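You operate a simulated robot arm through the tools that you are given. There is no shell and no other tool. Be economical: measure what you need, move in short steps, check, and stop when the job is done.

You are at the controls of a simulated two-armed robot. One attempt, no reset.

JOB
On the top of the rear bench, fold the white cloth in half.

Only the result counts: the job must be done as asked and must still hold three seconds after the hand-in. Knocking over, shifting, dropping, spilling or breaking anything else fails it. Flat cloth is picked up by pressing the open fingertips on it (5 to 10 N) and closing them slowly along it; thin cloth reads only 2 to 8 mm in the jaws.

ROBOT AND FRAMES
Two 7-joint arms with two-finger parallel grippers on one trunk, on a base that drives. Base frame: it is fixed to the floor where the robot stands at the start and does not move with it; the origin is under the middle of the robot, x ahead of it, y to its left, z up. Readings come in m, degrees, newtons and seconds.
The left shoulder is at the start at [0.06, 0.143, 0.901], the right one opposite. With the tool pointing down near the work surface each hand reaches from about 0.32 to 0.74 m from the robot's upright axis, wherever it stands, measured 20 degrees to its own side. Places, roughly: top of the rear bench [0.6, 0.9, 0.8]. Payload 1.57 kg a hand.
The tool frame of a hand sits at the grasp point between the pads (the TCP): z along the fingers, y along the line on which they close. The tips reach 0.03 m beyond it. The gripper opens to 0.11 m. The fingers are 0.024 m wide and 0.012 m thick; the gripper's body (0.048 by 0.112 m) begins 0.078 m behind the TCP.
Orientation is that of the tool frame in the base frame, as a unit quaternion [w, x, y, z]. With the fingers straight down and closing along the base's y, the tool's x points along the base's -x, its y along +y and its z along -z.

CONTROLS
- The arms move only by the tool play_rows. It takes "left_plan", "right_plan" or both (then of equal length, played together; a hand with none holds still); each is a list that holds one entry, the list of rows, each a list of 7 numbers: the turn, a rotation vector about the tool's x, y, z in degrees, then the shift along the tool's x, y, z in cm, then the closure, from 0 (fully open) to 1 (shut). In form: [[[rx, ry, rz, tx, ty, tz, jaw], ...]]. A call has 1 to 12 rows; each row shifts and turns the commanded pose from where the row before left it, along the tool's axes as they then stand. Each row takes 0.2 s and may step no farther than 0.05 m and 8.6 degrees from the row before; otherwise, or with a gripper value out of range, the whole call is refused. A pose out of reach is approached as far as the arm can. The call stops where the force on the tool passes 40 N (or 10 N more than at its start, if that is more) or the arm is blocked; 0.2 s more then pass. The fingers move at their own pace (about 0.045 m/s each) and stop on an object; they squeeze with about 32 N. The grip force told is the motor's: it shows also when the fingers shut on nothing. Time passes only in rows, and 0.2 s behind the last, so rows that do not move let the fingers close. It gives the time, the measured TCP pose, the force on the tool (base axes), the opening and the grip force at its end, in the units of the frame above (readings bear some noise), with the torque about the TCP (base axes, N m) and any sound that the robot's microphone picked up.
- Cameras (640 x 400 px; columns grow to the right, rows downward): "scene" is now at [0.0343, 0.0003, 1.4971]; the picture's right is [-0.01, -1.00, 0.00], its down [-0.87, 0.01, -0.49] and it looks along [0.49, -0.01, -0.87] (base axes); focal length 285 px, centre (320, 200). "left" rides on the left gripper at [0.07, -0.016, -0.141] in its tool frame; the picture's right is [0.23, 0.97, 0.00], its down [-0.86, 0.20, -0.48] and it looks along [-0.47, 0.11, 0.88] (tool axes); focal length 222 px, centre (320, 200). "right" rides on the right gripper at [0.07, 0.016, -0.141] in its tool frame; the picture's right is [-0.23, 0.97, 0.00], its down [-0.86, -0.20, -0.48] and it looks along [-0.47, -0.11, 0.88] (tool axes); focal length 222 px, centre (320, 200).
- grab_frame(camera): a new picture of that camera. No time passes.
- lift_body(by): slides the trunk up (or, below 0, down) by that many m; the arms and the scene camera ride with it, the base frame stays. It gives what a move gives, with no picture.
- drive_base(legs): drives the robot by 1 to 6 legs, each [ahead, left, turn to the left] in m, m and degrees, along the robot's own axes; the way and the turn of a leg run together, so that a leg with both is an arc; at most 1.5 m and 180 degrees a leg. The arms and the cameras ride along, it lands a little off, and it stops where it bumps. It gives what a move gives.
- head_to(pan, tilt): turns the head with the scene camera to pan (to the left, within 86 degrees either way) and tilt (down, from -29 to 69), counted from straight ahead of the robot. It gives what a move gives.
- measure_at(camera, pixels): for up to 12 pixels [column, row] of the newest picture of that camera ("zoom" is the newest enlarged one), the place [x, y, z] in the base frame of the surface seen there, good to about 0.002 m. No time passes.
- inspect(camera, box): a new picture of the part [left, top, right, bottom] of that camera's present view, enlarged. No time passes.
- close_job(): hands the job in; it is judged then, once.

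Keep the steps short. Do not move on a guess: measure, check each grasp and each placing, and mend mistakes. In all there are 80 turns and 62 pictures (those below and enlarged ones count). Leave the grippers open and the arms clear of the work at the hand-in unless told otherwise, and finish with a single line.

The tools are called after "Request:" by a JSON object that holds its "fn" and its "kwargs". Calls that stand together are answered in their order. play_rows: Moves the arms, as the interface text tells. Its arguments: {"type":"object","properties":{"left_plan":{"type":"array"},"right_plan":{"type":"array"}},"required":[]} The other tools are called the same way: lift_body (by) slides the trunk up or down; drive_base (legs) drives the base; head_to (pan, tilt) turns the head that bears the scene camera; grab_frame (camera) takes a picture; measure_at (camera, pixels) gives the place of the surface under pixels of a picture; inspect (camera, box) takes an enlarged picture of a part of a camera's view; close_job () hands the job in.

At the start:

```text
t: 0.0
left_tcp_pos: [0.4056, 0.2179, 0.8626]
left_tcp_rot: [0.0, 0.0, 1.0, -0.001]
left_contact_force: [0.1, 0.2, 0.3]
left_torque: [-0.03, -0.03, 0.01]
left_finger_gap: 0.1099
left_gripper_force: 0.1
right_tcp_pos: [0.3069, -0.0881, 0.9681]
right_tcp_rot: [-0.001, 0.0, 1.0, 0.0]
right_contact_force: [0.5, 0.4, -0.7]
right_torque: [0.0, -0.05, 0.0]
right_finger_gap: 0.11
right_gripper_force: 0.0
trunk travel left (down, up): [-0.5, 0.09]
robot x, y, heading: [0.0037, 0.0007, -0.1]
head pan, tilt: [-0.6, 60.5]
```

scene: 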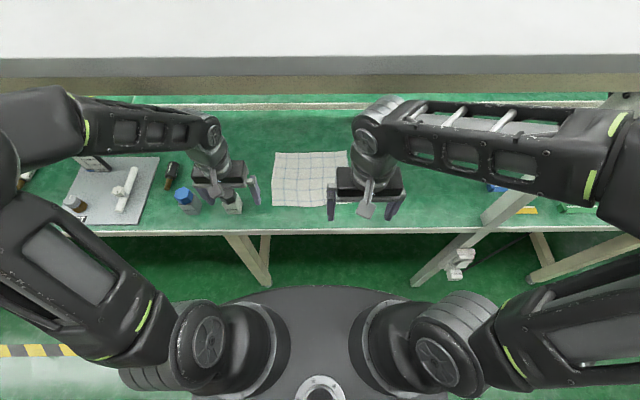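
right: 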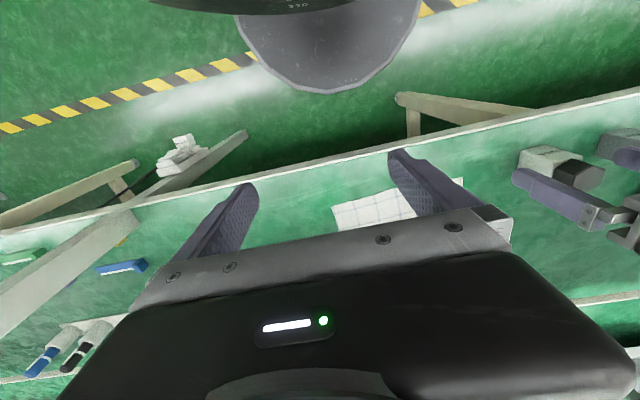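
left: 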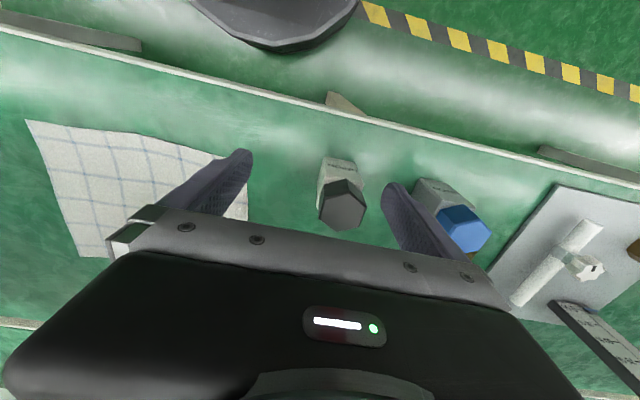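

The white checked cloth lies ahead at pixels (272–350, 152–206). I'll measure the cloth and the bench, and look left to check which bench is the rear one.

Request:
{"fn": "measure_at", "kwargs": {"camera": "scene", "pixels": [[275, 154], [345, 153], [273, 205], [325, 206], [300, 180], [260, 220], [260, 120], [235, 205], [185, 195], [120, 190], [60, 60], [300, 75]]}}

Request:
{"fn": "head_to", "kwargs": {"pan": 50, "tilt": 35}}

Request:
{"fn": "grab_frame", "kwargs": {"camera": "scene"}}

```text
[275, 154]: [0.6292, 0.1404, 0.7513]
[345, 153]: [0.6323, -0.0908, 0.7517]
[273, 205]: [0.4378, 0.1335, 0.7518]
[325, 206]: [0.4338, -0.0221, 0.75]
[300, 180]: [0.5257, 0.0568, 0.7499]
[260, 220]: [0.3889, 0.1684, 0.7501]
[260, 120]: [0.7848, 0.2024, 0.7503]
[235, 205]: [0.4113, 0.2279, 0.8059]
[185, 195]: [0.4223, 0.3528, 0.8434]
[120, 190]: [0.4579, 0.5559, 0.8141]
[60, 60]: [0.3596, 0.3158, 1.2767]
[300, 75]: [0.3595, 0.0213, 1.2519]
```

```text
t: 1.2
left_tcp_pos: [0.4055, 0.2187, 0.8621]
left_tcp_rot: [0.0, 0.0, 1.0, 0.0]
left_contact_force: [0.8, 0.2, 0.2]
left_torque: [-0.03, -0.01, -0.01]
left_finger_gap: 0.1099
left_gripper_force: 0.1
right_tcp_pos: [0.3076, -0.0873, 0.9698]
right_tcp_rot: [0.0, -0.001, 1.0, 0.0]
right_contact_force: [-0.7, 0.2, -0.3]
right_torque: [0.02, -0.01, -0.02]
right_finger_gap: 0.1099
right_gripper_force: 0.0
trunk travel left (down, up): [-0.5, 0.09]
robot x, y, heading: [-0.0017, -0.0015, 0.2]
head pan, tilt: [50.0, 35.0]
```

```text
58 pictures are left
```

scene: 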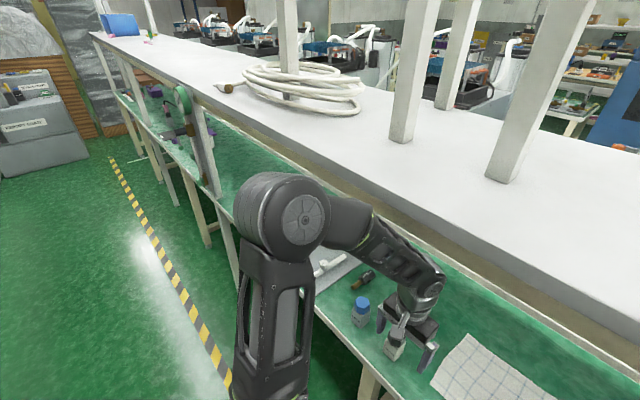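

The cloth lies on the green bench at z≈0.75, under a white shelf. Its remaining corners and the neighbouring objects come next, from the left hand camera and a recentred head.

Request:
{"fn": "head_to", "kwargs": {"pan": 0, "tilt": 50}}

Request:
{"fn": "grab_frame", "kwargs": {"camera": "scene"}}

Request:
{"fn": "grab_frame", "kwargs": {"camera": "left"}}

Request:
{"fn": "measure_at", "kwargs": {"camera": "left", "pixels": [[27, 122], [78, 253], [110, 257], [247, 215], [220, 158], [150, 137], [340, 205], [337, 165], [463, 228], [100, 190], [505, 255], [560, 192]]}}

```text
t: 2.4
left_tcp_pos: [0.4054, 0.2192, 0.8616]
left_tcp_rot: [0.0, 0.0, 1.0, 0.0]
left_contact_force: [0.2, -0.2, 0.3]
left_torque: [0.0, 0.0, -0.01]
left_finger_gap: 0.1102
left_gripper_force: 0.0
right_tcp_pos: [0.308, -0.0883, 0.9685]
right_tcp_rot: [0.001, 0.0, 1.0, 0.0]
right_contact_force: [0.4, 0.1, -0.4]
right_torque: [-0.01, 0.02, 0.0]
right_finger_gap: 0.1099
right_gripper_force: 0.0
trunk travel left (down, up): [-0.5, 0.09]
robot x, y, heading: [0.0016, 0.0012, 0.1]
head pan, tilt: [0.0, 50.0]
```

```text
57 pictures are left
```

scene: 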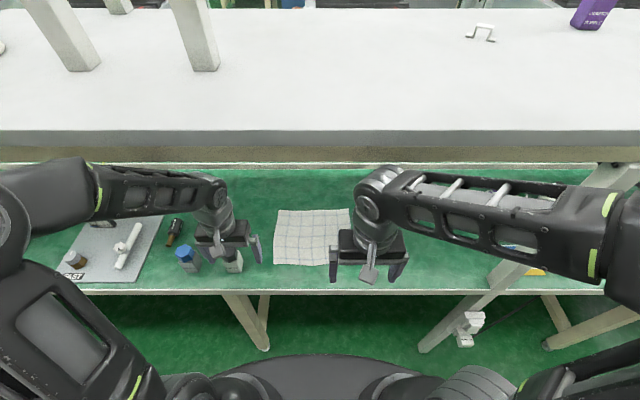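

```text
56 pictures are left
```

left: 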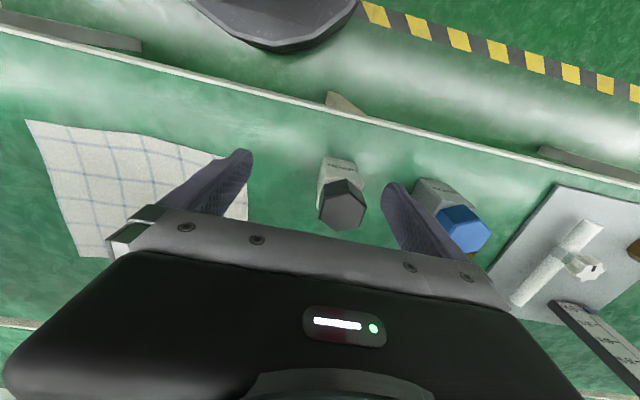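

```text
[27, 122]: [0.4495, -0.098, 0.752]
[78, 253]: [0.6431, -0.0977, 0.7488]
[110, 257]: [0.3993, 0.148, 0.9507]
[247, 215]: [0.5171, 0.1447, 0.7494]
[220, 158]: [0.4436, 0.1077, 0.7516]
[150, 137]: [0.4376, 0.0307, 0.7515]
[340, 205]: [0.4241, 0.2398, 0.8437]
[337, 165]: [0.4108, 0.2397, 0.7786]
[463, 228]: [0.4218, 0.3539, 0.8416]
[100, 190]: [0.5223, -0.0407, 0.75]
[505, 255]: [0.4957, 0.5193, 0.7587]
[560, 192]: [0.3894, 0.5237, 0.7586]
```

Cloth: x 0.435–0.64, y −0.10–0.14. I plan to fold the near edge onto the far edge with both hands. I'll measure the shelf's front edge and underside, and the forearm heights, to check the clearance.

Request:
{"fn": "measure_at", "kwargs": {"camera": "scene", "pixels": [[300, 133], [300, 145], [300, 155], [300, 166], [380, 185], [210, 188], [276, 212], [274, 263], [330, 265], [348, 210], [375, 210], [210, 205]]}}

Request:
{"fn": "inspect", "kwargs": {"camera": "scene", "box": [220, 190, 380, 290]}}

```text
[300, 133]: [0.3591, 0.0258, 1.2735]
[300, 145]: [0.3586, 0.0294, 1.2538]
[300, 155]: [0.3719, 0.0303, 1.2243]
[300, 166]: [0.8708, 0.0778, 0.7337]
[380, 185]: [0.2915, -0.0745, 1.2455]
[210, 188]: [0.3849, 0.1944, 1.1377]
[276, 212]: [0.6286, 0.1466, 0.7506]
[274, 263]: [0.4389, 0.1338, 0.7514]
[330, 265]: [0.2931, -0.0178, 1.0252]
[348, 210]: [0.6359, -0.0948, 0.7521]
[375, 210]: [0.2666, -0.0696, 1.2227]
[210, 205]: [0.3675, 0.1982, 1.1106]
```

```text
4.00 times, centred on (300, 240) of scene
```

zoom: 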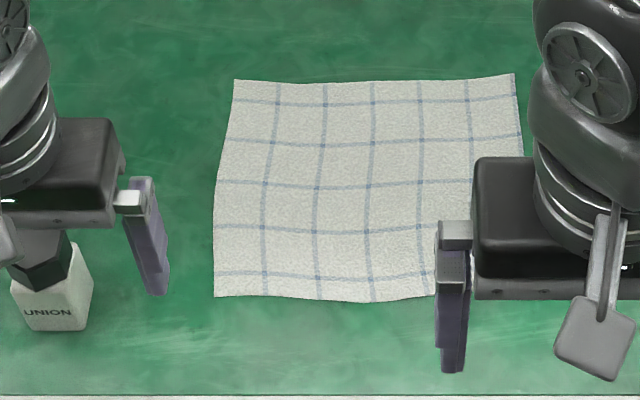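

Shelf underside is z≈1.22 with its front edge at x≈0.36, and the wrists top out about 0.277 above the TCP, so I must keep TCP z below 0.90 under it. The left hand straddles the grey bottle (cap top 0.844), so it rises 3.5 cm first. The right hand comes down 9 cm.

Request:
{"fn": "play_rows", "kwargs": {"left_plan": [[[0, 0, 0, 0, 0, -1.8, 0], [0, 0, 0, 0, 0, -1.7, 0], [0, 0, 0, 0, 0, 0, 0.3], [0, 0, 0, 0, 0, 0, 0.7]]], "right_plan": [[[0, 0, 0, 0, 0, 3, 0], [0, 0, 0, 0, 0, 3, 0], [0, 0, 0, 0, 0, 3, 0.3], [0, 0, 0, 0, 0, 0, 0.7]]]}}

Request:
{"fn": "grab_frame", "kwargs": {"camera": "scene"}}

```text
t: 3.4
left_tcp_pos: [0.3968, 0.22, 0.8882]
left_tcp_rot: [-0.015, 0.002, 1.0, -0.001]
left_contact_force: [0.4, 0.5, -0.9]
left_torque: [-0.02, 0.01, -0.03]
left_finger_gap: 0.0602
left_gripper_force: 0.5
right_tcp_pos: [0.3072, -0.0884, 0.8769]
right_tcp_rot: [0.0, 0.0, 1.0, -0.002]
right_contact_force: [0.4, -0.1, 0.0]
right_torque: [0.0, 0.0, 0.0]
right_finger_gap: 0.0598
right_gripper_force: 0.1
trunk travel left (down, up): [-0.5, 0.09]
robot x, y, heading: [-0.0021, -0.0034, -0.0]
head pan, tilt: [0.0, 50.0]
```

```text
54 pictures are left
```

scene: 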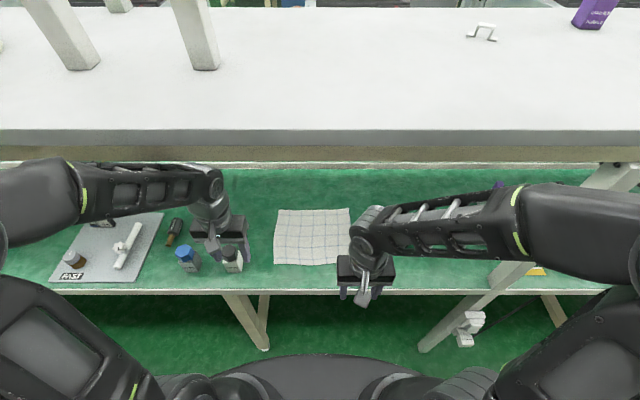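

The left hand stopped short (z 0.888, x 0.397, slight tilt), so its elbow may be touching the shelf. I'll measure the forearms.

Request:
{"fn": "measure_at", "kwargs": {"camera": "scene", "pixels": [[60, 164], [75, 170], [100, 172], [150, 172], [205, 172], [210, 190], [520, 190], [450, 205], [375, 213], [600, 190], [100, 157], [232, 254]]}}

Request:
{"fn": "inspect", "kwargs": {"camera": "scene", "box": [20, 130, 260, 280]}}

```text
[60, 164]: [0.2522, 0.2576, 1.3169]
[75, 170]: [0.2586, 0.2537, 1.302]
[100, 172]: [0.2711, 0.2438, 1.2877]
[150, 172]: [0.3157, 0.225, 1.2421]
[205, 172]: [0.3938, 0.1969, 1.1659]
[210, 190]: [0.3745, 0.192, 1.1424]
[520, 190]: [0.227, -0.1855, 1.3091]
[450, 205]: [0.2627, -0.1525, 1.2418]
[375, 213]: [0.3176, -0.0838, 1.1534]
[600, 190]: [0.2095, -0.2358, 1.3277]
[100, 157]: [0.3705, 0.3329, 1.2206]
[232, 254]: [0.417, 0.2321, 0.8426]
```

```text
2.67 times, centred on (140, 205) of scene
```

zoom: 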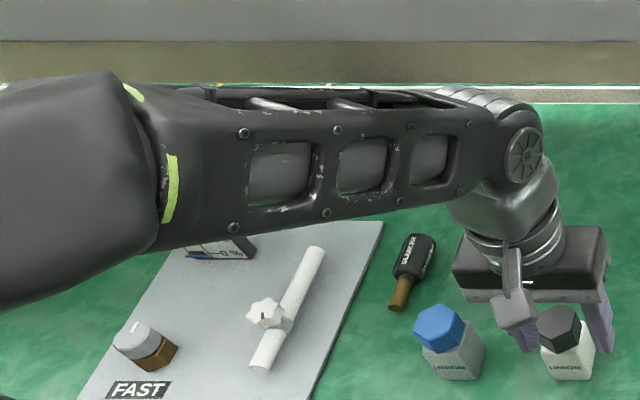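

The left forearm is touching the shelf's front edge. The elbows sit at z≈1.3, so I need to lower the trunk. First the left hand moves off the bottle (its tips clear the cap by 14 mm) toward −y, then down.

Request:
{"fn": "play_rows", "kwargs": {"left_plan": [[[0, 0, 0, 0.3, -2, 0.6, 0.7], [0, 0, 0, 0, -3, 0, 0.7], [0, 0, 0, 0, -3, 0, 0.7], [0, 0, 0, 0, -3, 0, 0.7], [0, 0, 0, 0, 0, 2, 0.7], [0, 0, 0, 0, 0, 2, 0.7]]]}}

Request:
{"fn": "grab_frame", "kwargs": {"camera": "left"}}

```text
t: 4.8
left_tcp_pos: [0.4055, 0.106, 0.8525]
left_tcp_rot: [0.002, 0.002, 1.0, 0.0]
left_contact_force: [0.1, -0.6, -0.7]
left_torque: [0.02, -0.02, 0.01]
left_finger_gap: 0.0331
left_gripper_force: 0.1
right_tcp_pos: [0.3073, -0.0916, 0.8779]
right_tcp_rot: [0.0, 0.001, 1.0, 0.0]
right_contact_force: [0.8, 0.1, 0.5]
right_torque: [0.0, 0.0, 0.02]
right_finger_gap: 0.0331
right_gripper_force: 0.1
trunk travel left (down, up): [-0.5, 0.09]
robot x, y, heading: [0.0005, -0.0022, -0.1]
head pan, tilt: [0.0, 50.0]
```

```text
52 pictures are left
```

left: 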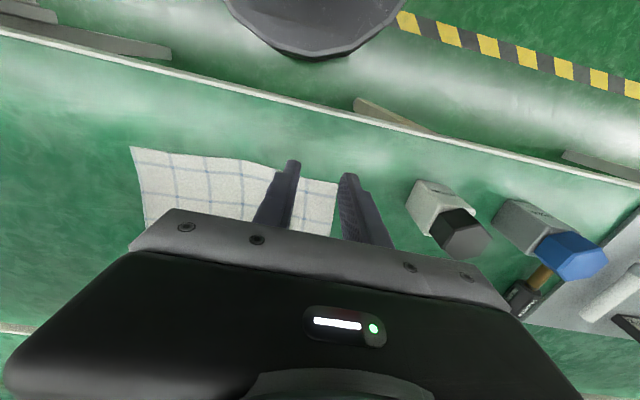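

The hand is clear of the bottles. I'll lower the trunk 5 cm, which takes the left tips to about 0.77.

Request:
{"fn": "lift_body", "kwargs": {"by": -0.05}}

Request:
{"fn": "play_rows", "kwargs": {"left_plan": [[[0, 0, 0, 0, 0, -2.5, 0.7], [0, 0, 0, 0, 0, -2.5, 0.7]]], "right_plan": [[[0, 0, 0, 0, 0, -2, 0.7], [0, 0, 0, 0, 0, -2, 0.7]]]}}

Request:
{"fn": "lift_body", "kwargs": {"by": -0.06}}

Request:
{"fn": "play_rows", "kwargs": {"left_plan": [[[0, 0, 0, 0, 0, -3, 0.7], [0, 0, 0, 0, 0, -3, 0.7]]], "right_plan": [[[0, 0, 0, 0, 0, -3, 0.7], [0, 0, 0, 0, 0, -3, 0.7]]]}}

Request:
{"fn": "grab_frame", "kwargs": {"camera": "scene"}}

```text
t: 5.7
left_tcp_pos: [0.404, 0.1084, 0.8014]
left_tcp_rot: [0.0, 0.001, 1.0, 0.0]
left_contact_force: [0.0, 0.7, -0.7]
left_torque: [0.02, 0.0, 0.0]
left_finger_gap: 0.0331
left_gripper_force: 0.1
right_tcp_pos: [0.306, -0.089, 0.8299]
right_tcp_rot: [0.0, -0.001, 1.0, -0.001]
right_contact_force: [0.2, -0.3, -0.2]
right_torque: [0.0, 0.02, 0.0]
right_finger_gap: 0.0329
right_gripper_force: 0.0
trunk travel left (down, up): [-0.45, 0.14]
robot x, y, heading: [0.0014, 0.002, -0.1]
head pan, tilt: [0.0, 50.0]
```

```text
t: 6.3
left_tcp_pos: [0.4029, 0.11, 0.8529]
left_tcp_rot: [0.0, 0.0, 1.0, -0.001]
left_contact_force: [-0.7, -1.0, -0.2]
left_torque: [0.0, 0.0, 0.04]
left_finger_gap: 0.0331
left_gripper_force: 0.1
right_tcp_pos: [0.3054, -0.0893, 0.8679]
right_tcp_rot: [0.0, 0.0, 1.0, 0.0]
right_contact_force: [0.5, 0.5, 0.7]
right_torque: [0.02, -0.01, 0.03]
right_finger_gap: 0.0329
right_gripper_force: 0.2
trunk travel left (down, up): [-0.45, 0.14]
robot x, y, heading: [0.0028, 0.0006, 0.1]
head pan, tilt: [0.0, 50.0]
```

```text
t: 7.3
left_tcp_pos: [0.4041, 0.109, 0.7924]
left_tcp_rot: [0.001, 0.001, 1.0, 0.0]
left_contact_force: [-0.2, -0.3, 0.5]
left_torque: [0.02, 0.0, 0.0]
left_finger_gap: 0.033
left_gripper_force: 0.0
right_tcp_pos: [0.3065, -0.0894, 0.8083]
right_tcp_rot: [0.0, 0.0, 1.0, 0.001]
right_contact_force: [-0.2, 0.5, -0.2]
right_torque: [0.04, -0.03, -0.02]
right_finger_gap: 0.0331
right_gripper_force: 0.0
trunk travel left (down, up): [-0.39, 0.2]
robot x, y, heading: [0.0017, -0.0009, 0.0]
head pan, tilt: [0.0, 50.0]
```

```text
t: 7.9
left_tcp_pos: [0.4028, 0.1085, 0.852]
left_tcp_rot: [0.0, 0.0, 1.0, 0.0]
left_contact_force: [-0.5, 0.8, 0.0]
left_torque: [-0.01, -0.01, 0.0]
left_finger_gap: 0.033
left_gripper_force: 0.1
right_tcp_pos: [0.306, -0.0893, 0.8685]
right_tcp_rot: [0.0, 0.0, 1.0, -0.001]
right_contact_force: [-0.6, 0.2, -0.3]
right_torque: [0.02, 0.01, 0.0]
right_finger_gap: 0.0328
right_gripper_force: 0.1
trunk travel left (down, up): [-0.39, 0.2]
robot x, y, heading: [0.0005, -0.0036, 0.1]
head pan, tilt: [0.0, 50.0]
```

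```text
51 pictures are left
```

scene: 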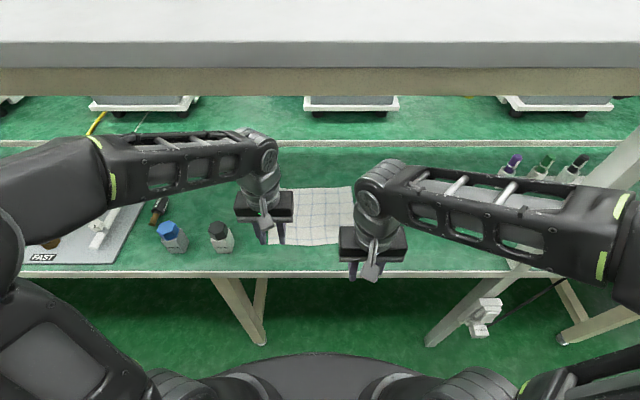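

The trunk is down 11 cm with nothing disturbed. I'll measure the elbow and forearm heights.

Request:
{"fn": "measure_at", "kwargs": {"camera": "scene", "pixels": [[80, 150], [120, 145], [180, 140], [255, 140], [380, 170], [450, 185], [540, 185], [610, 200], [300, 92], [353, 188], [286, 242], [285, 190]]}}

```text
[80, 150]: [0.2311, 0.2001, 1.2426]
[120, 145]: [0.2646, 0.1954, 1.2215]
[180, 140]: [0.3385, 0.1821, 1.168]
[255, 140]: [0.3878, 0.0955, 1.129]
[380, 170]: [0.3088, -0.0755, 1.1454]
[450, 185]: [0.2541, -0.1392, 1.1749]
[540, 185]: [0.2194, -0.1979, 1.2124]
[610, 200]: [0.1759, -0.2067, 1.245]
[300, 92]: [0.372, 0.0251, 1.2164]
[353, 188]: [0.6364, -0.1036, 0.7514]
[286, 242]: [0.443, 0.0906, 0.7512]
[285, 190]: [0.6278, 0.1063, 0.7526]
```

The elbows still sit at about 1.24 to 1.25. I'll lower 11 cm more so they stay under the shelf when reaching.

Request:
{"fn": "lift_body", "kwargs": {"by": -0.06}}

Request:
{"fn": "play_rows", "kwargs": {"left_plan": [[[0, 0, 0, 0, 0, -3, 0.7], [0, 0, 0, 0, 0, -3, 0.7]]], "right_plan": [[[0, 0, 0, 0, 0, -3, 0.7], [0, 0, 0, 0, 0, -3, 0.7]]]}}

Request:
{"fn": "lift_body", "kwargs": {"by": -0.05}}

Request:
{"fn": "play_rows", "kwargs": {"left_plan": [[[0, 0, 0, 0, 0, -2, 0.7], [0, 0, 0, 0, 0, -2, 0.7]]], "right_plan": [[[0, 0, 0, 0, 0, -2, 0.7], [0, 0, 0, 0, 0, -1, 0.7]]]}}

Request:
{"fn": "grab_frame", "kwargs": {"camera": "scene"}}

```text
t: 8.9
left_tcp_pos: [0.4027, 0.1083, 0.7916]
left_tcp_rot: [0.0, 0.0, 1.0, 0.0]
left_contact_force: [0.5, 0.7, -0.1]
left_torque: [0.01, -0.04, 0.03]
left_finger_gap: 0.0331
left_gripper_force: 0.1
right_tcp_pos: [0.3062, -0.0889, 0.8087]
right_tcp_rot: [0.001, 0.0, 1.0, 0.0]
right_contact_force: [-0.5, -0.1, 0.0]
right_torque: [0.01, 0.02, -0.03]
right_finger_gap: 0.033
right_gripper_force: 0.1
trunk travel left (down, up): [-0.33, 0.26]
robot x, y, heading: [0.0024, 0.0008, -0.0]
head pan, tilt: [0.0, 50.0]
```

```text
t: 9.5
left_tcp_pos: [0.4024, 0.1094, 0.8511]
left_tcp_rot: [0.0, 0.0, 1.0, 0.001]
left_contact_force: [0.4, 0.1, 0.0]
left_torque: [0.03, 0.02, -0.01]
left_finger_gap: 0.033
left_gripper_force: 0.1
right_tcp_pos: [0.3067, -0.0887, 0.8696]
right_tcp_rot: [-0.001, -0.001, 1.0, 0.0]
right_contact_force: [0.5, 0.4, 0.1]
right_torque: [-0.02, 0.0, -0.01]
right_finger_gap: 0.0328
right_gripper_force: 0.0
trunk travel left (down, up): [-0.33, 0.26]
robot x, y, heading: [0.0008, -0.0013, -0.1]
head pan, tilt: [0.0, 50.0]
```

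```text
t: 10.4
left_tcp_pos: [0.4037, 0.1101, 0.8023]
left_tcp_rot: [0.0, 0.0, 1.0, 0.0]
left_contact_force: [-0.6, 0.1, 0.4]
left_torque: [-0.01, -0.01, 0.0]
left_finger_gap: 0.0329
left_gripper_force: 0.0
right_tcp_pos: [0.3066, -0.0893, 0.8192]
right_tcp_rot: [0.001, 0.0, 1.0, 0.0]
right_contact_force: [-0.1, 0.9, 0.2]
right_torque: [0.03, 0.01, -0.03]
right_finger_gap: 0.0334
right_gripper_force: 0.0
trunk travel left (down, up): [-0.28, 0.31]
robot x, y, heading: [0.0, 0.0009, 0.2]
head pan, tilt: [0.0, 50.0]
```

```text
t: 11.0
left_tcp_pos: [0.4029, 0.1095, 0.8431]
left_tcp_rot: [0.0, 0.0, 1.0, 0.0]
left_contact_force: [-0.2, 0.6, -0.9]
left_torque: [0.02, -0.02, -0.02]
left_finger_gap: 0.033
left_gripper_force: 0.0
right_tcp_pos: [0.3063, -0.0882, 0.8494]
right_tcp_rot: [0.0, 0.0, 1.0, 0.0]
right_contact_force: [-0.4, -0.6, 0.9]
right_torque: [0.0, -0.02, -0.03]
right_finger_gap: 0.033
right_gripper_force: 0.1
trunk travel left (down, up): [-0.28, 0.31]
robot x, y, heading: [-0.0009, -0.0001, 0.1]
head pan, tilt: [0.0, 50.0]
```

```text
50 pictures are left
```

scene: 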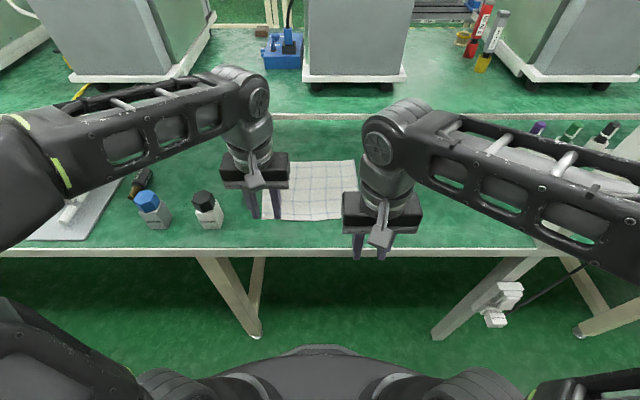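

Elbows look low enough. Next, hover over the near corners: left to (0.449, 0.107), right to (0.454, −0.068), with TCP z≈0.81.

Request:
{"fn": "play_rows", "kwargs": {"left_plan": [[[0, 0, 0, -1.5, 0, 0, 0.7], [0, 0, 0, -1.5, 0, 0, 0.7], [0, 0, 0, -1.6, 0, 0, 0.7], [0, 0, 0, 0, 0, 0, 0.7], [0, 0, 0, 0, 0, 1.5, 0.7], [0, 0, 0, 0, 0, 1.8, 0.7]]], "right_plan": [[[0, 0, 0, -4, 0.5, 0, 0.7], [0, 0, 0, -4, 0.5, 0, 0.7], [0, 0, 0, -4, 0.5, 0, 0.7], [0, 0, 0, -2.8, 0.5, 0, 0.7], [0, 0, 0, 0, 0, 2, 0.7], [0, 0, 0, 0, 0, 2, 0.7]]]}}

Request:
{"fn": "grab_frame", "kwargs": {"camera": "scene"}}

Request:
{"fn": "grab_frame", "kwargs": {"camera": "right"}}

Request:
{"fn": "grab_frame", "kwargs": {"camera": "left"}}

```text
t: 12.4
left_tcp_pos: [0.4481, 0.1086, 0.807]
left_tcp_rot: [0.001, 0.0, 1.0, 0.0]
left_contact_force: [-0.7, 0.1, 0.5]
left_torque: [0.0, -0.01, 0.02]
left_finger_gap: 0.0332
left_gripper_force: 0.1
right_tcp_pos: [0.4554, -0.069, 0.809]
right_tcp_rot: [0.0, 0.0, 1.0, 0.0]
right_contact_force: [1.1, 0.5, -0.4]
right_torque: [0.0, 0.02, 0.03]
right_finger_gap: 0.0331
right_gripper_force: 0.1
trunk travel left (down, up): [-0.28, 0.31]
robot x, y, heading: [0.0015, -0.0028, 0.0]
head pan, tilt: [0.0, 50.0]
```

```text
49 pictures are left
```

scene: 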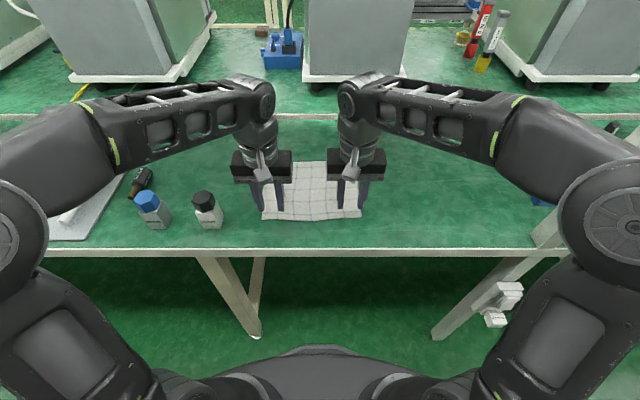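

```text
48 pictures are left
```

right: 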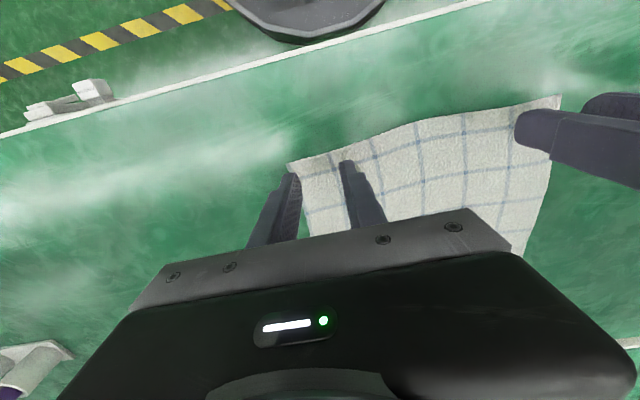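

```text
47 pictures are left
```

left: 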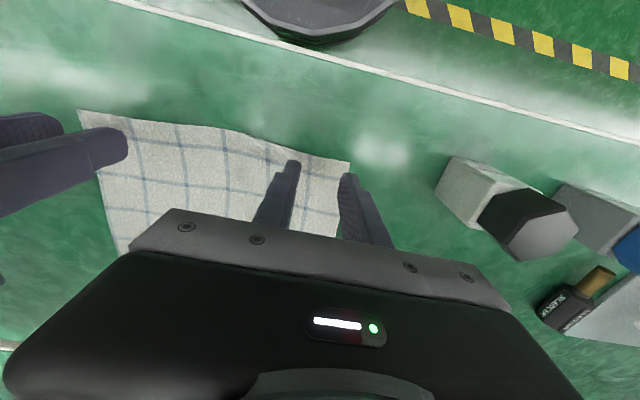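

Request:
{"fn": "measure_at", "kwargs": {"camera": "right", "pixels": [[294, 166], [344, 160], [559, 98], [400, 126], [293, 180], [347, 168]]}}

Request:
{"fn": "measure_at", "kwargs": {"camera": "left", "pixels": [[83, 113], [346, 165], [292, 152], [294, 165], [349, 182]]}}

```text
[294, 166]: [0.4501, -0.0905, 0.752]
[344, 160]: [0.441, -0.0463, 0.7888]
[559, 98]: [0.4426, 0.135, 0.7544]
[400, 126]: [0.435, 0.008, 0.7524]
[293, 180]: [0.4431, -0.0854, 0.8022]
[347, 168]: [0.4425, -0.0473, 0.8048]
```

```text
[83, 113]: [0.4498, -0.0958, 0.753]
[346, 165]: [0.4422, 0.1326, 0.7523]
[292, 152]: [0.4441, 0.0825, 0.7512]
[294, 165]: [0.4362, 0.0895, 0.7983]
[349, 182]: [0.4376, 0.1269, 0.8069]
```

The left outer finger sits right on the cloth's side edge, so I'll shift both hands 4–5 mm inward and come down to just above the cloth.

Request:
{"fn": "play_rows", "kwargs": {"left_plan": [[[0, 0, 0, -0.1, -0.5, 1, 0.7], [0, 0, 0, 0, 0, 1, 0.7], [0, 0, 0, 0, 0, 0.4, 0.7], [0, 0, 0, 0, 0, 0, 0.7]]], "right_plan": [[[0, 0, 0, 0, 0.4, 1, 0.7], [0, 0, 0, 0, 0, 1, 0.7], [0, 0, 0, 0, 0, 0.6, 0.7], [0, 0, 0, 0, 0, 0, 0.7]]]}}

```text
t: 13.4
left_tcp_pos: [0.4496, 0.1047, 0.7861]
left_tcp_rot: [-0.001, 0.0, 1.0, 0.0]
left_contact_force: [0.1, -0.4, -0.3]
left_torque: [-0.03, 0.0, 0.05]
left_finger_gap: 0.033
left_gripper_force: 0.1
right_tcp_pos: [0.4545, -0.0643, 0.7834]
right_tcp_rot: [0.0, 0.0, 1.0, 0.0]
right_contact_force: [0.8, 0.5, -0.3]
right_torque: [-0.02, 0.02, 0.02]
right_finger_gap: 0.0328
right_gripper_force: 0.1
trunk travel left (down, up): [-0.28, 0.31]
robot x, y, heading: [0.0049, 0.0025, -0.2]
head pan, tilt: [0.0, 50.0]
```

No contact yet. I'll step down gently.

Request:
{"fn": "play_rows", "kwargs": {"left_plan": [[[0, 0, 0, 0, 0, 0.3, 0.7], [0, 0, 0, 0, 0, 0.2, 0.7], [0, 0, 0, 0, 0, 0, 0.7]]], "right_plan": [[[0, 0, 0, 0, 0, 0.2, 0.7], [0, 0, 0, 0, 0, 0.1, 0.7], [0, 0, 0, 0, 0, 0, 0.7]]]}}

```text
t: 14.2
left_tcp_pos: [0.45, 0.1045, 0.7802]
left_tcp_rot: [0.001, 0.0, 1.0, 0.0]
left_contact_force: [-0.2, 1.2, 10.1]
left_torque: [-0.02, 0.02, -0.02]
left_finger_gap: 0.0331
left_gripper_force: 0.1
right_tcp_pos: [0.4538, -0.0649, 0.7814]
right_tcp_rot: [0.001, 0.0, 1.0, 0.0]
right_contact_force: [1.5, -0.8, 9.8]
right_torque: [-0.02, -0.02, -0.03]
right_finger_gap: 0.0331
right_gripper_force: 0.1
trunk travel left (down, up): [-0.28, 0.31]
robot x, y, heading: [-0.0032, 0.0001, 0.2]
head pan, tilt: [0.0, 50.0]
```

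Both press at about 10 N. I'll ease off a touch and close slowly along the cloth.

Request:
{"fn": "play_rows", "kwargs": {"left_plan": [[[0, 0, 0, 0, 0, -0.03, 0.73], [0, 0, 0, 0, 0, 0, 0.76], [0, 0, 0, 0, 0, 0, 0.79], [0, 0, 0, 0, 0, 0, 0.82], [0, 0, 0, 0, 0, 0, 0.85], [0, 0, 0, 0, 0, 0, 0.88], [0, 0, 0, 0, 0, 0, 0.91], [0, 0, 0, 0, 0, 0, 0.94], [0, 0, 0, 0, 0, 0, 0.97], [0, 0, 0, 0, 0, 0, 1], [0, 0, 0, 0, 0, 0, 1], [0, 0, 0, 0, 0, 0, 1]]], "right_plan": [[[0, 0, 0, 0, 0, -0.03, 0.73], [0, 0, 0, 0, 0, 0, 0.76], [0, 0, 0, 0, 0, 0, 0.79], [0, 0, 0, 0, 0, 0, 0.82], [0, 0, 0, 0, 0, 0, 0.85], [0, 0, 0, 0, 0, 0, 0.88], [0, 0, 0, 0, 0, 0, 0.91], [0, 0, 0, 0, 0, 0, 0.94], [0, 0, 0, 0, 0, 0, 0.97], [0, 0, 0, 0, 0, 0, 1], [0, 0, 0, 0, 0, 0, 1], [0, 0, 0, 0, 0, 0, 1]]]}}

Request:
{"fn": "grab_frame", "kwargs": {"camera": "right"}}

Request:
{"fn": "grab_frame", "kwargs": {"camera": "left"}}

```text
t: 16.8
left_tcp_pos: [0.4492, 0.1042, 0.7831]
left_tcp_rot: [0.001, 0.001, 1.0, 0.0]
left_contact_force: [-0.3, 0.9, 14.3]
left_torque: [-0.01, -0.01, 0.0]
left_finger_gap: 0.0001
left_gripper_force: 21.6
right_tcp_pos: [0.4521, -0.0653, 0.7805]
right_tcp_rot: [0.001, 0.0, 1.0, 0.001]
right_contact_force: [-0.6, -0.9, 16.4]
right_torque: [-0.06, -0.01, 0.02]
right_finger_gap: 0.0
right_gripper_force: 21.4
trunk travel left (down, up): [-0.28, 0.31]
robot x, y, heading: [-0.0008, 0.0009, -0.1]
head pan, tilt: [0.0, 50.0]
```

```text
46 pictures are left
```

right: 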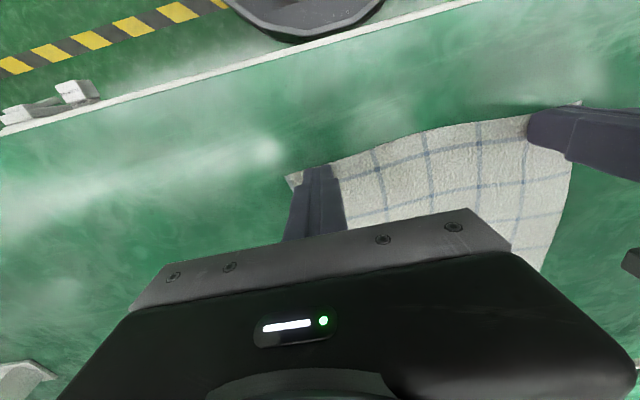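

```text
45 pictures are left
```

left: 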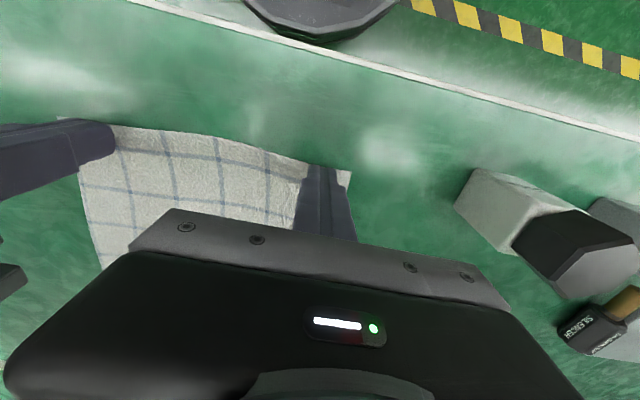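

The gaps read 0.000, so no cloth was caught. Retry with a wider opening (~6 cm) and both fingertips fully on the cloth: 1 cm deeper and 1 cm further in. Lift, open, re-place.

Request:
{"fn": "play_rows", "kwargs": {"left_plan": [[[0, 0, 0, 0, 0, -0.7, 1], [0, 0, 0, 0, 0, -0.7, 0.8], [0, 0, 0, -1, -0.9, 0, 0.45], [0, 0, 0, 0, 0, 0, 0.45], [0, 0, 0, 0, 0, 0, 0.45]]], "right_plan": [[[0, 0, 0, 0, 0, -0.7, 1], [0, 0, 0, 0, 0, -0.7, 0.8], [0, 0, 0, -1.1, 0.9, 0, 0.45], [0, 0, 0, 0, 0, 0, 0.45], [0, 0, 0, 0, 0, 0, 0.45]]]}}

Request:
{"fn": "grab_frame", "kwargs": {"camera": "left"}}

Request:
{"fn": "grab_frame", "kwargs": {"camera": "right"}}

```text
t: 18.0
left_tcp_pos: [0.4621, 0.0953, 0.7946]
left_tcp_rot: [-0.001, 0.0, 1.0, 0.0]
left_contact_force: [0.4, -0.3, 0.4]
left_torque: [-0.01, 0.01, -0.02]
left_finger_gap: 0.0606
left_gripper_force: 0.1
right_tcp_pos: [0.4646, -0.0558, 0.7954]
right_tcp_rot: [0.0, 0.0, 1.0, 0.0]
right_contact_force: [0.3, 0.3, 0.5]
right_torque: [0.0, 0.0, -0.04]
right_finger_gap: 0.0603
right_gripper_force: 0.1
trunk travel left (down, up): [-0.28, 0.31]
robot x, y, heading: [0.002, -0.0018, -0.3]
head pan, tilt: [0.0, 50.0]
```

```text
44 pictures are left
```

left: 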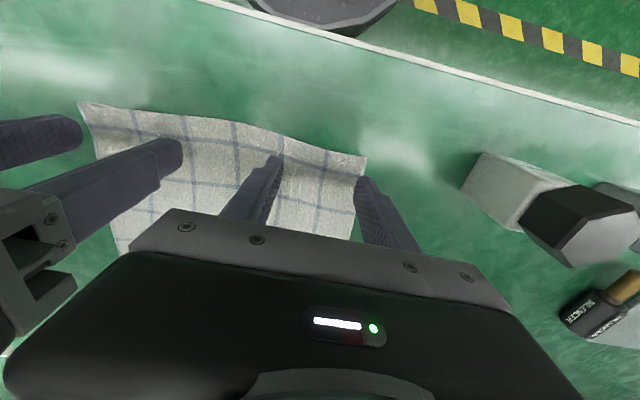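

```text
43 pictures are left
```

right: 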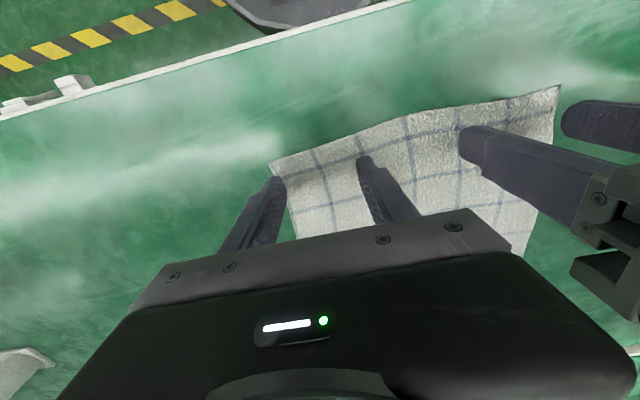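

The outer fingertips are still half over the side edges. I'll narrow the gap to 5 cm, shift each hand slightly inward, and press.

Request:
{"fn": "play_rows", "kwargs": {"left_plan": [[[0, 0, 0, 0, -0.4, 0, 0.545], [0, 0, 0, 0, 0, 0.8, 0.545], [0, 0, 0, 0, 0, 0.55, 0.545], [0, 0, 0, 0, 0, 0, 0.545]]], "right_plan": [[[0, 0, 0, 0, 0.3, 0, 0.545], [0, 0, 0, 0, 0, 0.8, 0.545], [0, 0, 0, 0, 0, 0.55, 0.545], [0, 0, 0, 0, 0, 0, 0.545]]]}}

```text
t: 19.0
left_tcp_pos: [0.4606, 0.0907, 0.7822]
left_tcp_rot: [0.001, 0.001, 1.0, 0.0]
left_contact_force: [1.0, 0.6, 1.5]
left_torque: [0.02, -0.01, 0.02]
left_finger_gap: 0.0497
left_gripper_force: 0.1
right_tcp_pos: [0.4657, -0.0528, 0.7817]
right_tcp_rot: [0.001, 0.0, 1.0, 0.001]
right_contact_force: [0.2, -0.2, 6.5]
right_torque: [-0.1, 0.0, 0.05]
right_finger_gap: 0.0497
right_gripper_force: 0.1
trunk travel left (down, up): [-0.28, 0.31]
robot x, y, heading: [-0.0008, 0.0007, -0.2]
head pan, tilt: [0.0, 50.0]
```

Right reads 6.5 N, left 1.5 N. Left goes down 1 mm more, then a slow close to half way with a check.

Request:
{"fn": "play_rows", "kwargs": {"left_plan": [[[0, 0, 0, 0, 0, 0.1, 0.545], [0, 0, 0, 0, 0, 0, 0.56], [0, 0, 0, 0, 0, 0, 0.58], [0, 0, 0, 0, 0, 0, 0.6], [0, 0, 0, 0, 0, 0, 0.62], [0, 0, 0, 0, 0, 0, 0.64], [0, 0, 0, 0, 0, 0, 0.66], [0, 0, 0, 0, 0, 0, 0.68], [0, 0, 0, 0, 0, 0, 0.7], [0, 0, 0, 0, 0, 0, 0.72], [0, 0, 0, 0, 0, 0, 0.74], [0, 0, 0, 0, 0, 0, 0.76]]], "right_plan": [[[0, 0, 0, 0, 0, 0.0, 0.545], [0, 0, 0, 0, 0, 0, 0.56], [0, 0, 0, 0, 0, 0, 0.58], [0, 0, 0, 0, 0, 0, 0.6], [0, 0, 0, 0, 0, 0, 0.62], [0, 0, 0, 0, 0, 0, 0.64], [0, 0, 0, 0, 0, 0, 0.66], [0, 0, 0, 0, 0, 0, 0.68], [0, 0, 0, 0, 0, 0, 0.7], [0, 0, 0, 0, 0, 0, 0.72], [0, 0, 0, 0, 0, 0, 0.74], [0, 0, 0, 0, 0, 0, 0.76]]]}}

Request:
{"fn": "grab_frame", "kwargs": {"camera": "left"}}

Request:
{"fn": "grab_frame", "kwargs": {"camera": "right"}}

```text
t: 21.6
left_tcp_pos: [0.4604, 0.0911, 0.781]
left_tcp_rot: [0.001, 0.0, 1.0, 0.0]
left_contact_force: [1.3, -1.3, 24.0]
left_torque: [0.15, 0.08, 0.0]
left_finger_gap: 0.0262
left_gripper_force: 0.1
right_tcp_pos: [0.4639, -0.0538, 0.7815]
right_tcp_rot: [0.001, 0.0, 1.0, 0.001]
right_contact_force: [-0.8, 3.3, 5.0]
right_torque: [0.11, 0.04, -0.03]
right_finger_gap: 0.0271
right_gripper_force: 0.2
trunk travel left (down, up): [-0.28, 0.31]
robot x, y, heading: [0.0012, -0.0005, -0.1]
head pan, tilt: [0.0, 50.0]
```

```text
42 pictures are left
```

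left: 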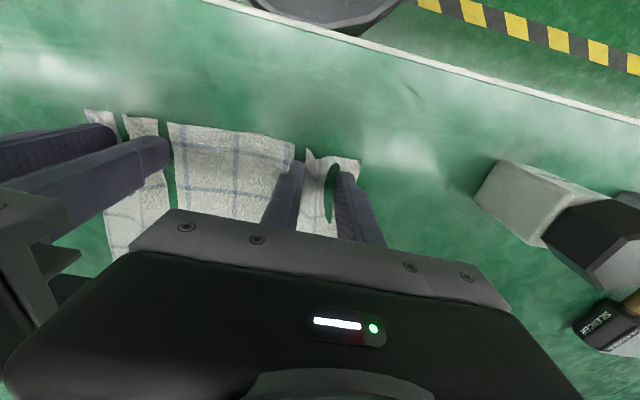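

```text
41 pictures are left
```

right: 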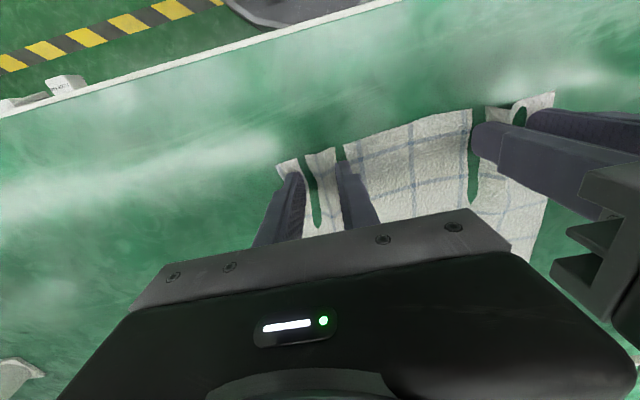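

The cloth is now bunching between the fingertips. Left force rose to 24 N, so I'll raise that hand 1 mm and keep closing.

Request:
{"fn": "play_rows", "kwargs": {"left_plan": [[[0, 0, 0, 0, 0, -0.1, 0.78], [0, 0, 0, 0, 0, 0, 0.8], [0, 0, 0, 0, 0, 0, 0.82], [0, 0, 0, 0, 0, 0, 0.84], [0, 0, 0, 0, 0, 0, 0.86], [0, 0, 0, 0, 0, 0, 0.88], [0, 0, 0, 0, 0, 0, 0.9], [0, 0, 0, 0, 0, 0, 0.92], [0, 0, 0, 0, 0, 0, 0.94], [0, 0, 0, 0, 0, 0, 0.96], [0, 0, 0, 0, 0, 0, 0.98], [0, 0, 0, 0, 0, 0, 1]]], "right_plan": [[[0, 0, 0, 0, 0, 0.03, 0.78], [0, 0, 0, 0, 0, 0, 0.8], [0, 0, 0, 0, 0, 0, 0.82], [0, 0, 0, 0, 0, 0, 0.84], [0, 0, 0, 0, 0, 0, 0.86], [0, 0, 0, 0, 0, 0, 0.88], [0, 0, 0, 0, 0, 0, 0.9], [0, 0, 0, 0, 0, 0, 0.92], [0, 0, 0, 0, 0, 0, 0.94], [0, 0, 0, 0, 0, 0, 0.96], [0, 0, 0, 0, 0, 0, 0.98], [0, 0, 0, 0, 0, 0, 1]]]}}

Request:
{"fn": "grab_frame", "kwargs": {"camera": "left"}}

Request:
{"fn": "grab_frame", "kwargs": {"camera": "right"}}

```text
t: 24.2
left_tcp_pos: [0.4593, 0.0918, 0.7817]
left_tcp_rot: [0.001, 0.0, 1.0, 0.0]
left_contact_force: [-0.6, -5.5, 11.3]
left_torque: [-0.22, 0.11, 0.02]
left_finger_gap: 0.0
left_gripper_force: 17.0
right_tcp_pos: [0.4646, -0.0517, 0.7807]
right_tcp_rot: [0.001, -0.001, 1.0, 0.001]
right_contact_force: [-0.4, 13.9, 13.2]
right_torque: [0.42, 0.06, -0.08]
right_finger_gap: 0.0023
right_gripper_force: 18.0
trunk travel left (down, up): [-0.28, 0.31]
robot x, y, heading: [-0.0031, -0.0031, -0.1]
head pan, tilt: [0.0, 50.0]
```

```text
40 pictures are left
```

left: 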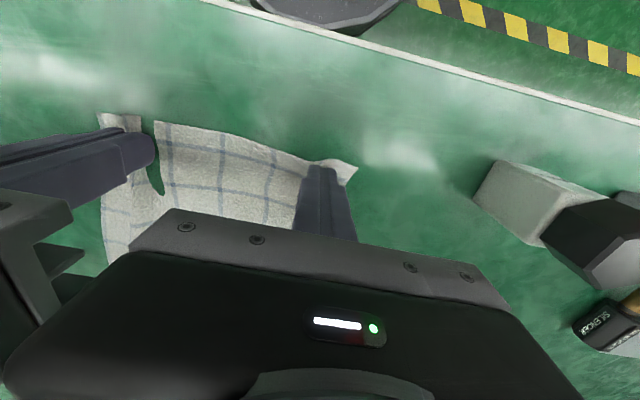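

```text
39 pictures are left
```

right: 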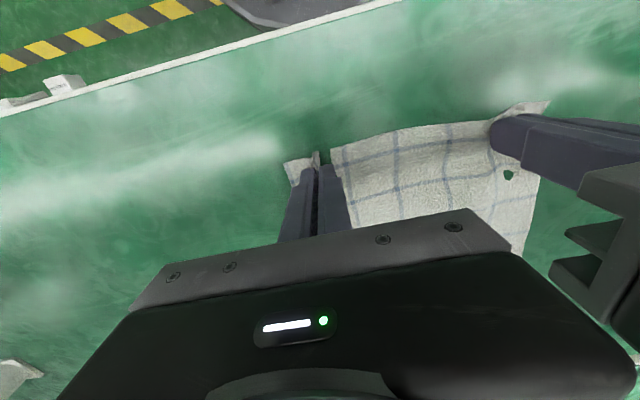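

Right gap reads 2.3 mm, which is likely a grip. Left reads 0, so it slipped under too much pressure. I'll keep the right closed, and lift, open and re-press the left.

Request:
{"fn": "play_rows", "kwargs": {"left_plan": [[[0, 0, 0, 0, 0, -0.7, 0.95], [0, 0, 0, 0, 0, -0.5, 0.6], [0, 0, 0, 0, 0, 0, 0.545], [0, 0, 0, 0, 0, 0, 0.545], [0, 0, 0, 0, 0, 0, 0.545], [0, 0, 0, 0, 0, 0.6, 0.545], [0, 0, 0, 0, 0, 0.5, 0.545], [0, 0, 0, 0, 0, 0, 0.545]]]}}

Request:
{"fn": "grab_frame", "kwargs": {"camera": "left"}}

```text
t: 26.0
left_tcp_pos: [0.4591, 0.0916, 0.7826]
left_tcp_rot: [0.001, 0.0, 1.0, 0.0]
left_contact_force: [0.2, -0.6, 0.0]
left_torque: [0.01, -0.03, -0.02]
left_finger_gap: 0.0502
left_gripper_force: 0.0
right_tcp_pos: [0.4639, -0.0526, 0.7813]
right_tcp_rot: [0.001, 0.0, 1.0, 0.001]
right_contact_force: [-2.1, 5.7, 21.0]
right_torque: [0.15, 0.17, -0.02]
right_finger_gap: 0.002
right_gripper_force: 23.3
trunk travel left (down, up): [-0.28, 0.31]
robot x, y, heading: [-0.0002, -0.0011, 0.1]
head pan, tilt: [0.0, 50.0]
```

```text
38 pictures are left
```

left: 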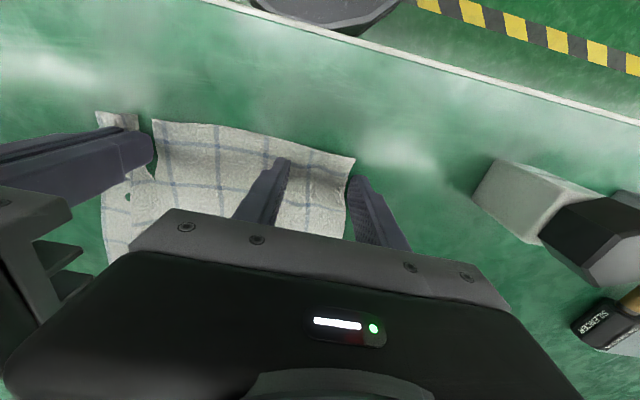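

Request:
{"fn": "measure_at", "kwargs": {"camera": "left", "pixels": [[353, 159], [346, 205], [282, 145], [98, 113]]}}

```text
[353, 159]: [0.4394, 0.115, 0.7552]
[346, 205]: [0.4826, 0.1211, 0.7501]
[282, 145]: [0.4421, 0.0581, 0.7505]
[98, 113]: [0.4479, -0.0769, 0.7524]
```

The cloth's left edge has moved to y≈0.118, so the outer fingertip is off it. Lift 4 mm, shift 15 mm inward, press lightly.

Request:
{"fn": "play_rows", "kwargs": {"left_plan": [[[0, 0, 0, 0, 0, -0.4, 0.545], [0, 0, 0, 0, -1.5, 0, 0.545], [0, 0, 0, 0, 0, 0.4, 0.545], [0, 0, 0, 0, 0, 0.1, 0.545], [0, 0, 0, 0, 0, 0, 0.545]]]}}

```text
t: 27.2
left_tcp_pos: [0.4593, 0.077, 0.7815]
left_tcp_rot: [0.001, 0.0, 1.0, 0.0]
left_contact_force: [-1.0, 0.5, 3.1]
left_torque: [0.06, 0.05, 0.0]
left_finger_gap: 0.0501
left_gripper_force: 0.1
right_tcp_pos: [0.4637, -0.0524, 0.7826]
right_tcp_rot: [0.0, 0.0, 1.0, 0.0]
right_contact_force: [0.3, 4.7, 22.4]
right_torque: [0.12, 0.13, -0.01]
right_finger_gap: 0.0021
right_gripper_force: 23.4
trunk travel left (down, up): [-0.28, 0.31]
robot x, y, heading: [0.0004, -0.0013, -0.3]
head pan, tilt: [0.0, 50.0]
```

3 N. A hair more, then a slow close.

Request:
{"fn": "play_rows", "kwargs": {"left_plan": [[[0, 0, 0, 0, 0, 0.04, 0.56], [0, 0, 0, 0, 0, 0, 0.59], [0, 0, 0, 0, 0, 0, 0.62], [0, 0, 0, 0, 0, 0, 0.65], [0, 0, 0, 0, 0, 0, 0.68], [0, 0, 0, 0, 0, 0, 0.71], [0, 0, 0, 0, 0, 0, 0.74], [0, 0, 0, 0, 0, 0, 0.76], [0, 0, 0, 0, 0, 0, 0.78], [0, 0, 0, 0, 0, 0, 0.8]]]}}

```text
t: 29.4
left_tcp_pos: [0.4595, 0.075, 0.7809]
left_tcp_rot: [0.001, 0.001, 1.0, -0.002]
left_contact_force: [0.3, -1.0, 16.6]
left_torque: [0.12, 0.09, -0.01]
left_finger_gap: 0.0231
left_gripper_force: 0.9
right_tcp_pos: [0.4652, -0.0523, 0.7825]
right_tcp_rot: [0.0, 0.0, 1.0, -0.001]
right_contact_force: [3.4, 5.0, 17.3]
right_torque: [0.12, 0.0, -0.02]
right_finger_gap: 0.0017
right_gripper_force: 23.7
trunk travel left (down, up): [-0.28, 0.31]
robot x, y, heading: [-0.0009, 0.0001, -0.1]
head pan, tilt: [0.0, 50.0]
```

The force grew to 16 N. I'll ease up 0.7 mm and finish closing.

Request:
{"fn": "play_rows", "kwargs": {"left_plan": [[[0, 0, 0, 0, 0, -0.06, 0.82], [0, 0, 0, 0, 0, 0, 0.84], [0, 0, 0, 0, 0, -0.02, 0.86], [0, 0, 0, 0, 0, 0, 0.88], [0, 0, 0, 0, 0, 0, 0.9], [0, 0, 0, 0, 0, 0, 0.92], [0, 0, 0, 0, 0, 0, 0.94], [0, 0, 0, 0, 0, 0, 0.96], [0, 0, 0, 0, 0, 0, 0.98], [0, 0, 0, 0, 0, 0, 1], [0, 0, 0, 0, 0, 0, 1]]]}}

Request:
{"fn": "grab_frame", "kwargs": {"camera": "left"}}

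```text
t: 31.8
left_tcp_pos: [0.4589, 0.077, 0.7817]
left_tcp_rot: [0.001, 0.0, 1.0, 0.0]
left_contact_force: [-0.4, 0.7, 10.3]
left_torque: [-0.03, 0.1, 0.02]
left_finger_gap: 0.0
left_gripper_force: 21.2
right_tcp_pos: [0.4641, -0.0534, 0.7809]
right_tcp_rot: [0.001, 0.0, 1.0, -0.001]
right_contact_force: [1.6, 5.4, 21.3]
right_torque: [0.1, 0.04, 0.0]
right_finger_gap: 0.002
right_gripper_force: 24.0
trunk travel left (down, up): [-0.28, 0.31]
robot x, y, heading: [0.0006, 0.0006, -0.0]
head pan, tilt: [0.0, 50.0]
```

```text
37 pictures are left
```

left: 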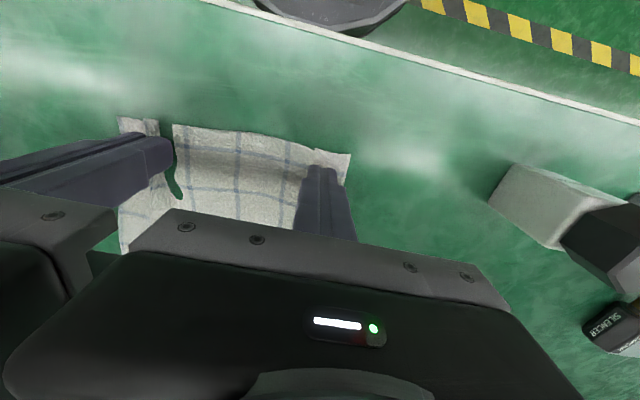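

It slipped again. The difference is that the right hand was never eased up mid-close. I'll redo the left without easing.

Request:
{"fn": "play_rows", "kwargs": {"left_plan": [[[0, 0, 0, 0, 0, -0.7, 0.95], [0, 0, 0, 0, 0, -0.5, 0.6], [0, 0, 0, 0, 0, 0, 0.545], [0, 0, 0, 0, 0, 0, 0.545], [0, 0, 0, 0, 0, 0, 0.545], [0, 0, 0, 0, 0, 0.6, 0.545], [0, 0, 0, 0, 0, 0.5, 0.545], [0, 0, 0, 0, 0, 0.1, 0.545], [0, 0, 0, 0, 0, 0, 0.545]]]}}

Request:
{"fn": "grab_frame", "kwargs": {"camera": "left"}}

Request:
{"fn": "measure_at", "kwargs": {"camera": "left", "pixels": [[349, 157], [343, 200], [282, 145]]}}

```text
t: 33.8
left_tcp_pos: [0.459, 0.0768, 0.7819]
left_tcp_rot: [0.001, -0.001, 1.0, 0.0]
left_contact_force: [0.2, -0.1, 0.9]
left_torque: [0.01, 0.03, -0.03]
left_finger_gap: 0.0497
left_gripper_force: 0.1
right_tcp_pos: [0.4647, -0.0522, 0.7809]
right_tcp_rot: [0.001, 0.0, 1.0, 0.0]
right_contact_force: [-0.6, 3.4, 25.1]
right_torque: [0.08, 0.14, 0.01]
right_finger_gap: 0.0021
right_gripper_force: 23.7
trunk travel left (down, up): [-0.28, 0.31]
robot x, y, heading: [-0.0008, -0.0004, 0.0]
head pan, tilt: [0.0, 50.0]
```

```text
36 pictures are left
```

left: 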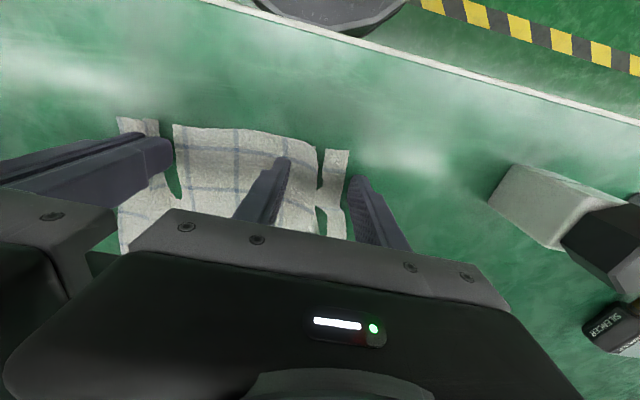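

```text
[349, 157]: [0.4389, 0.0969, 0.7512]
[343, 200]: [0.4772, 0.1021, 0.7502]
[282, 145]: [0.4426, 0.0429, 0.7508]
```

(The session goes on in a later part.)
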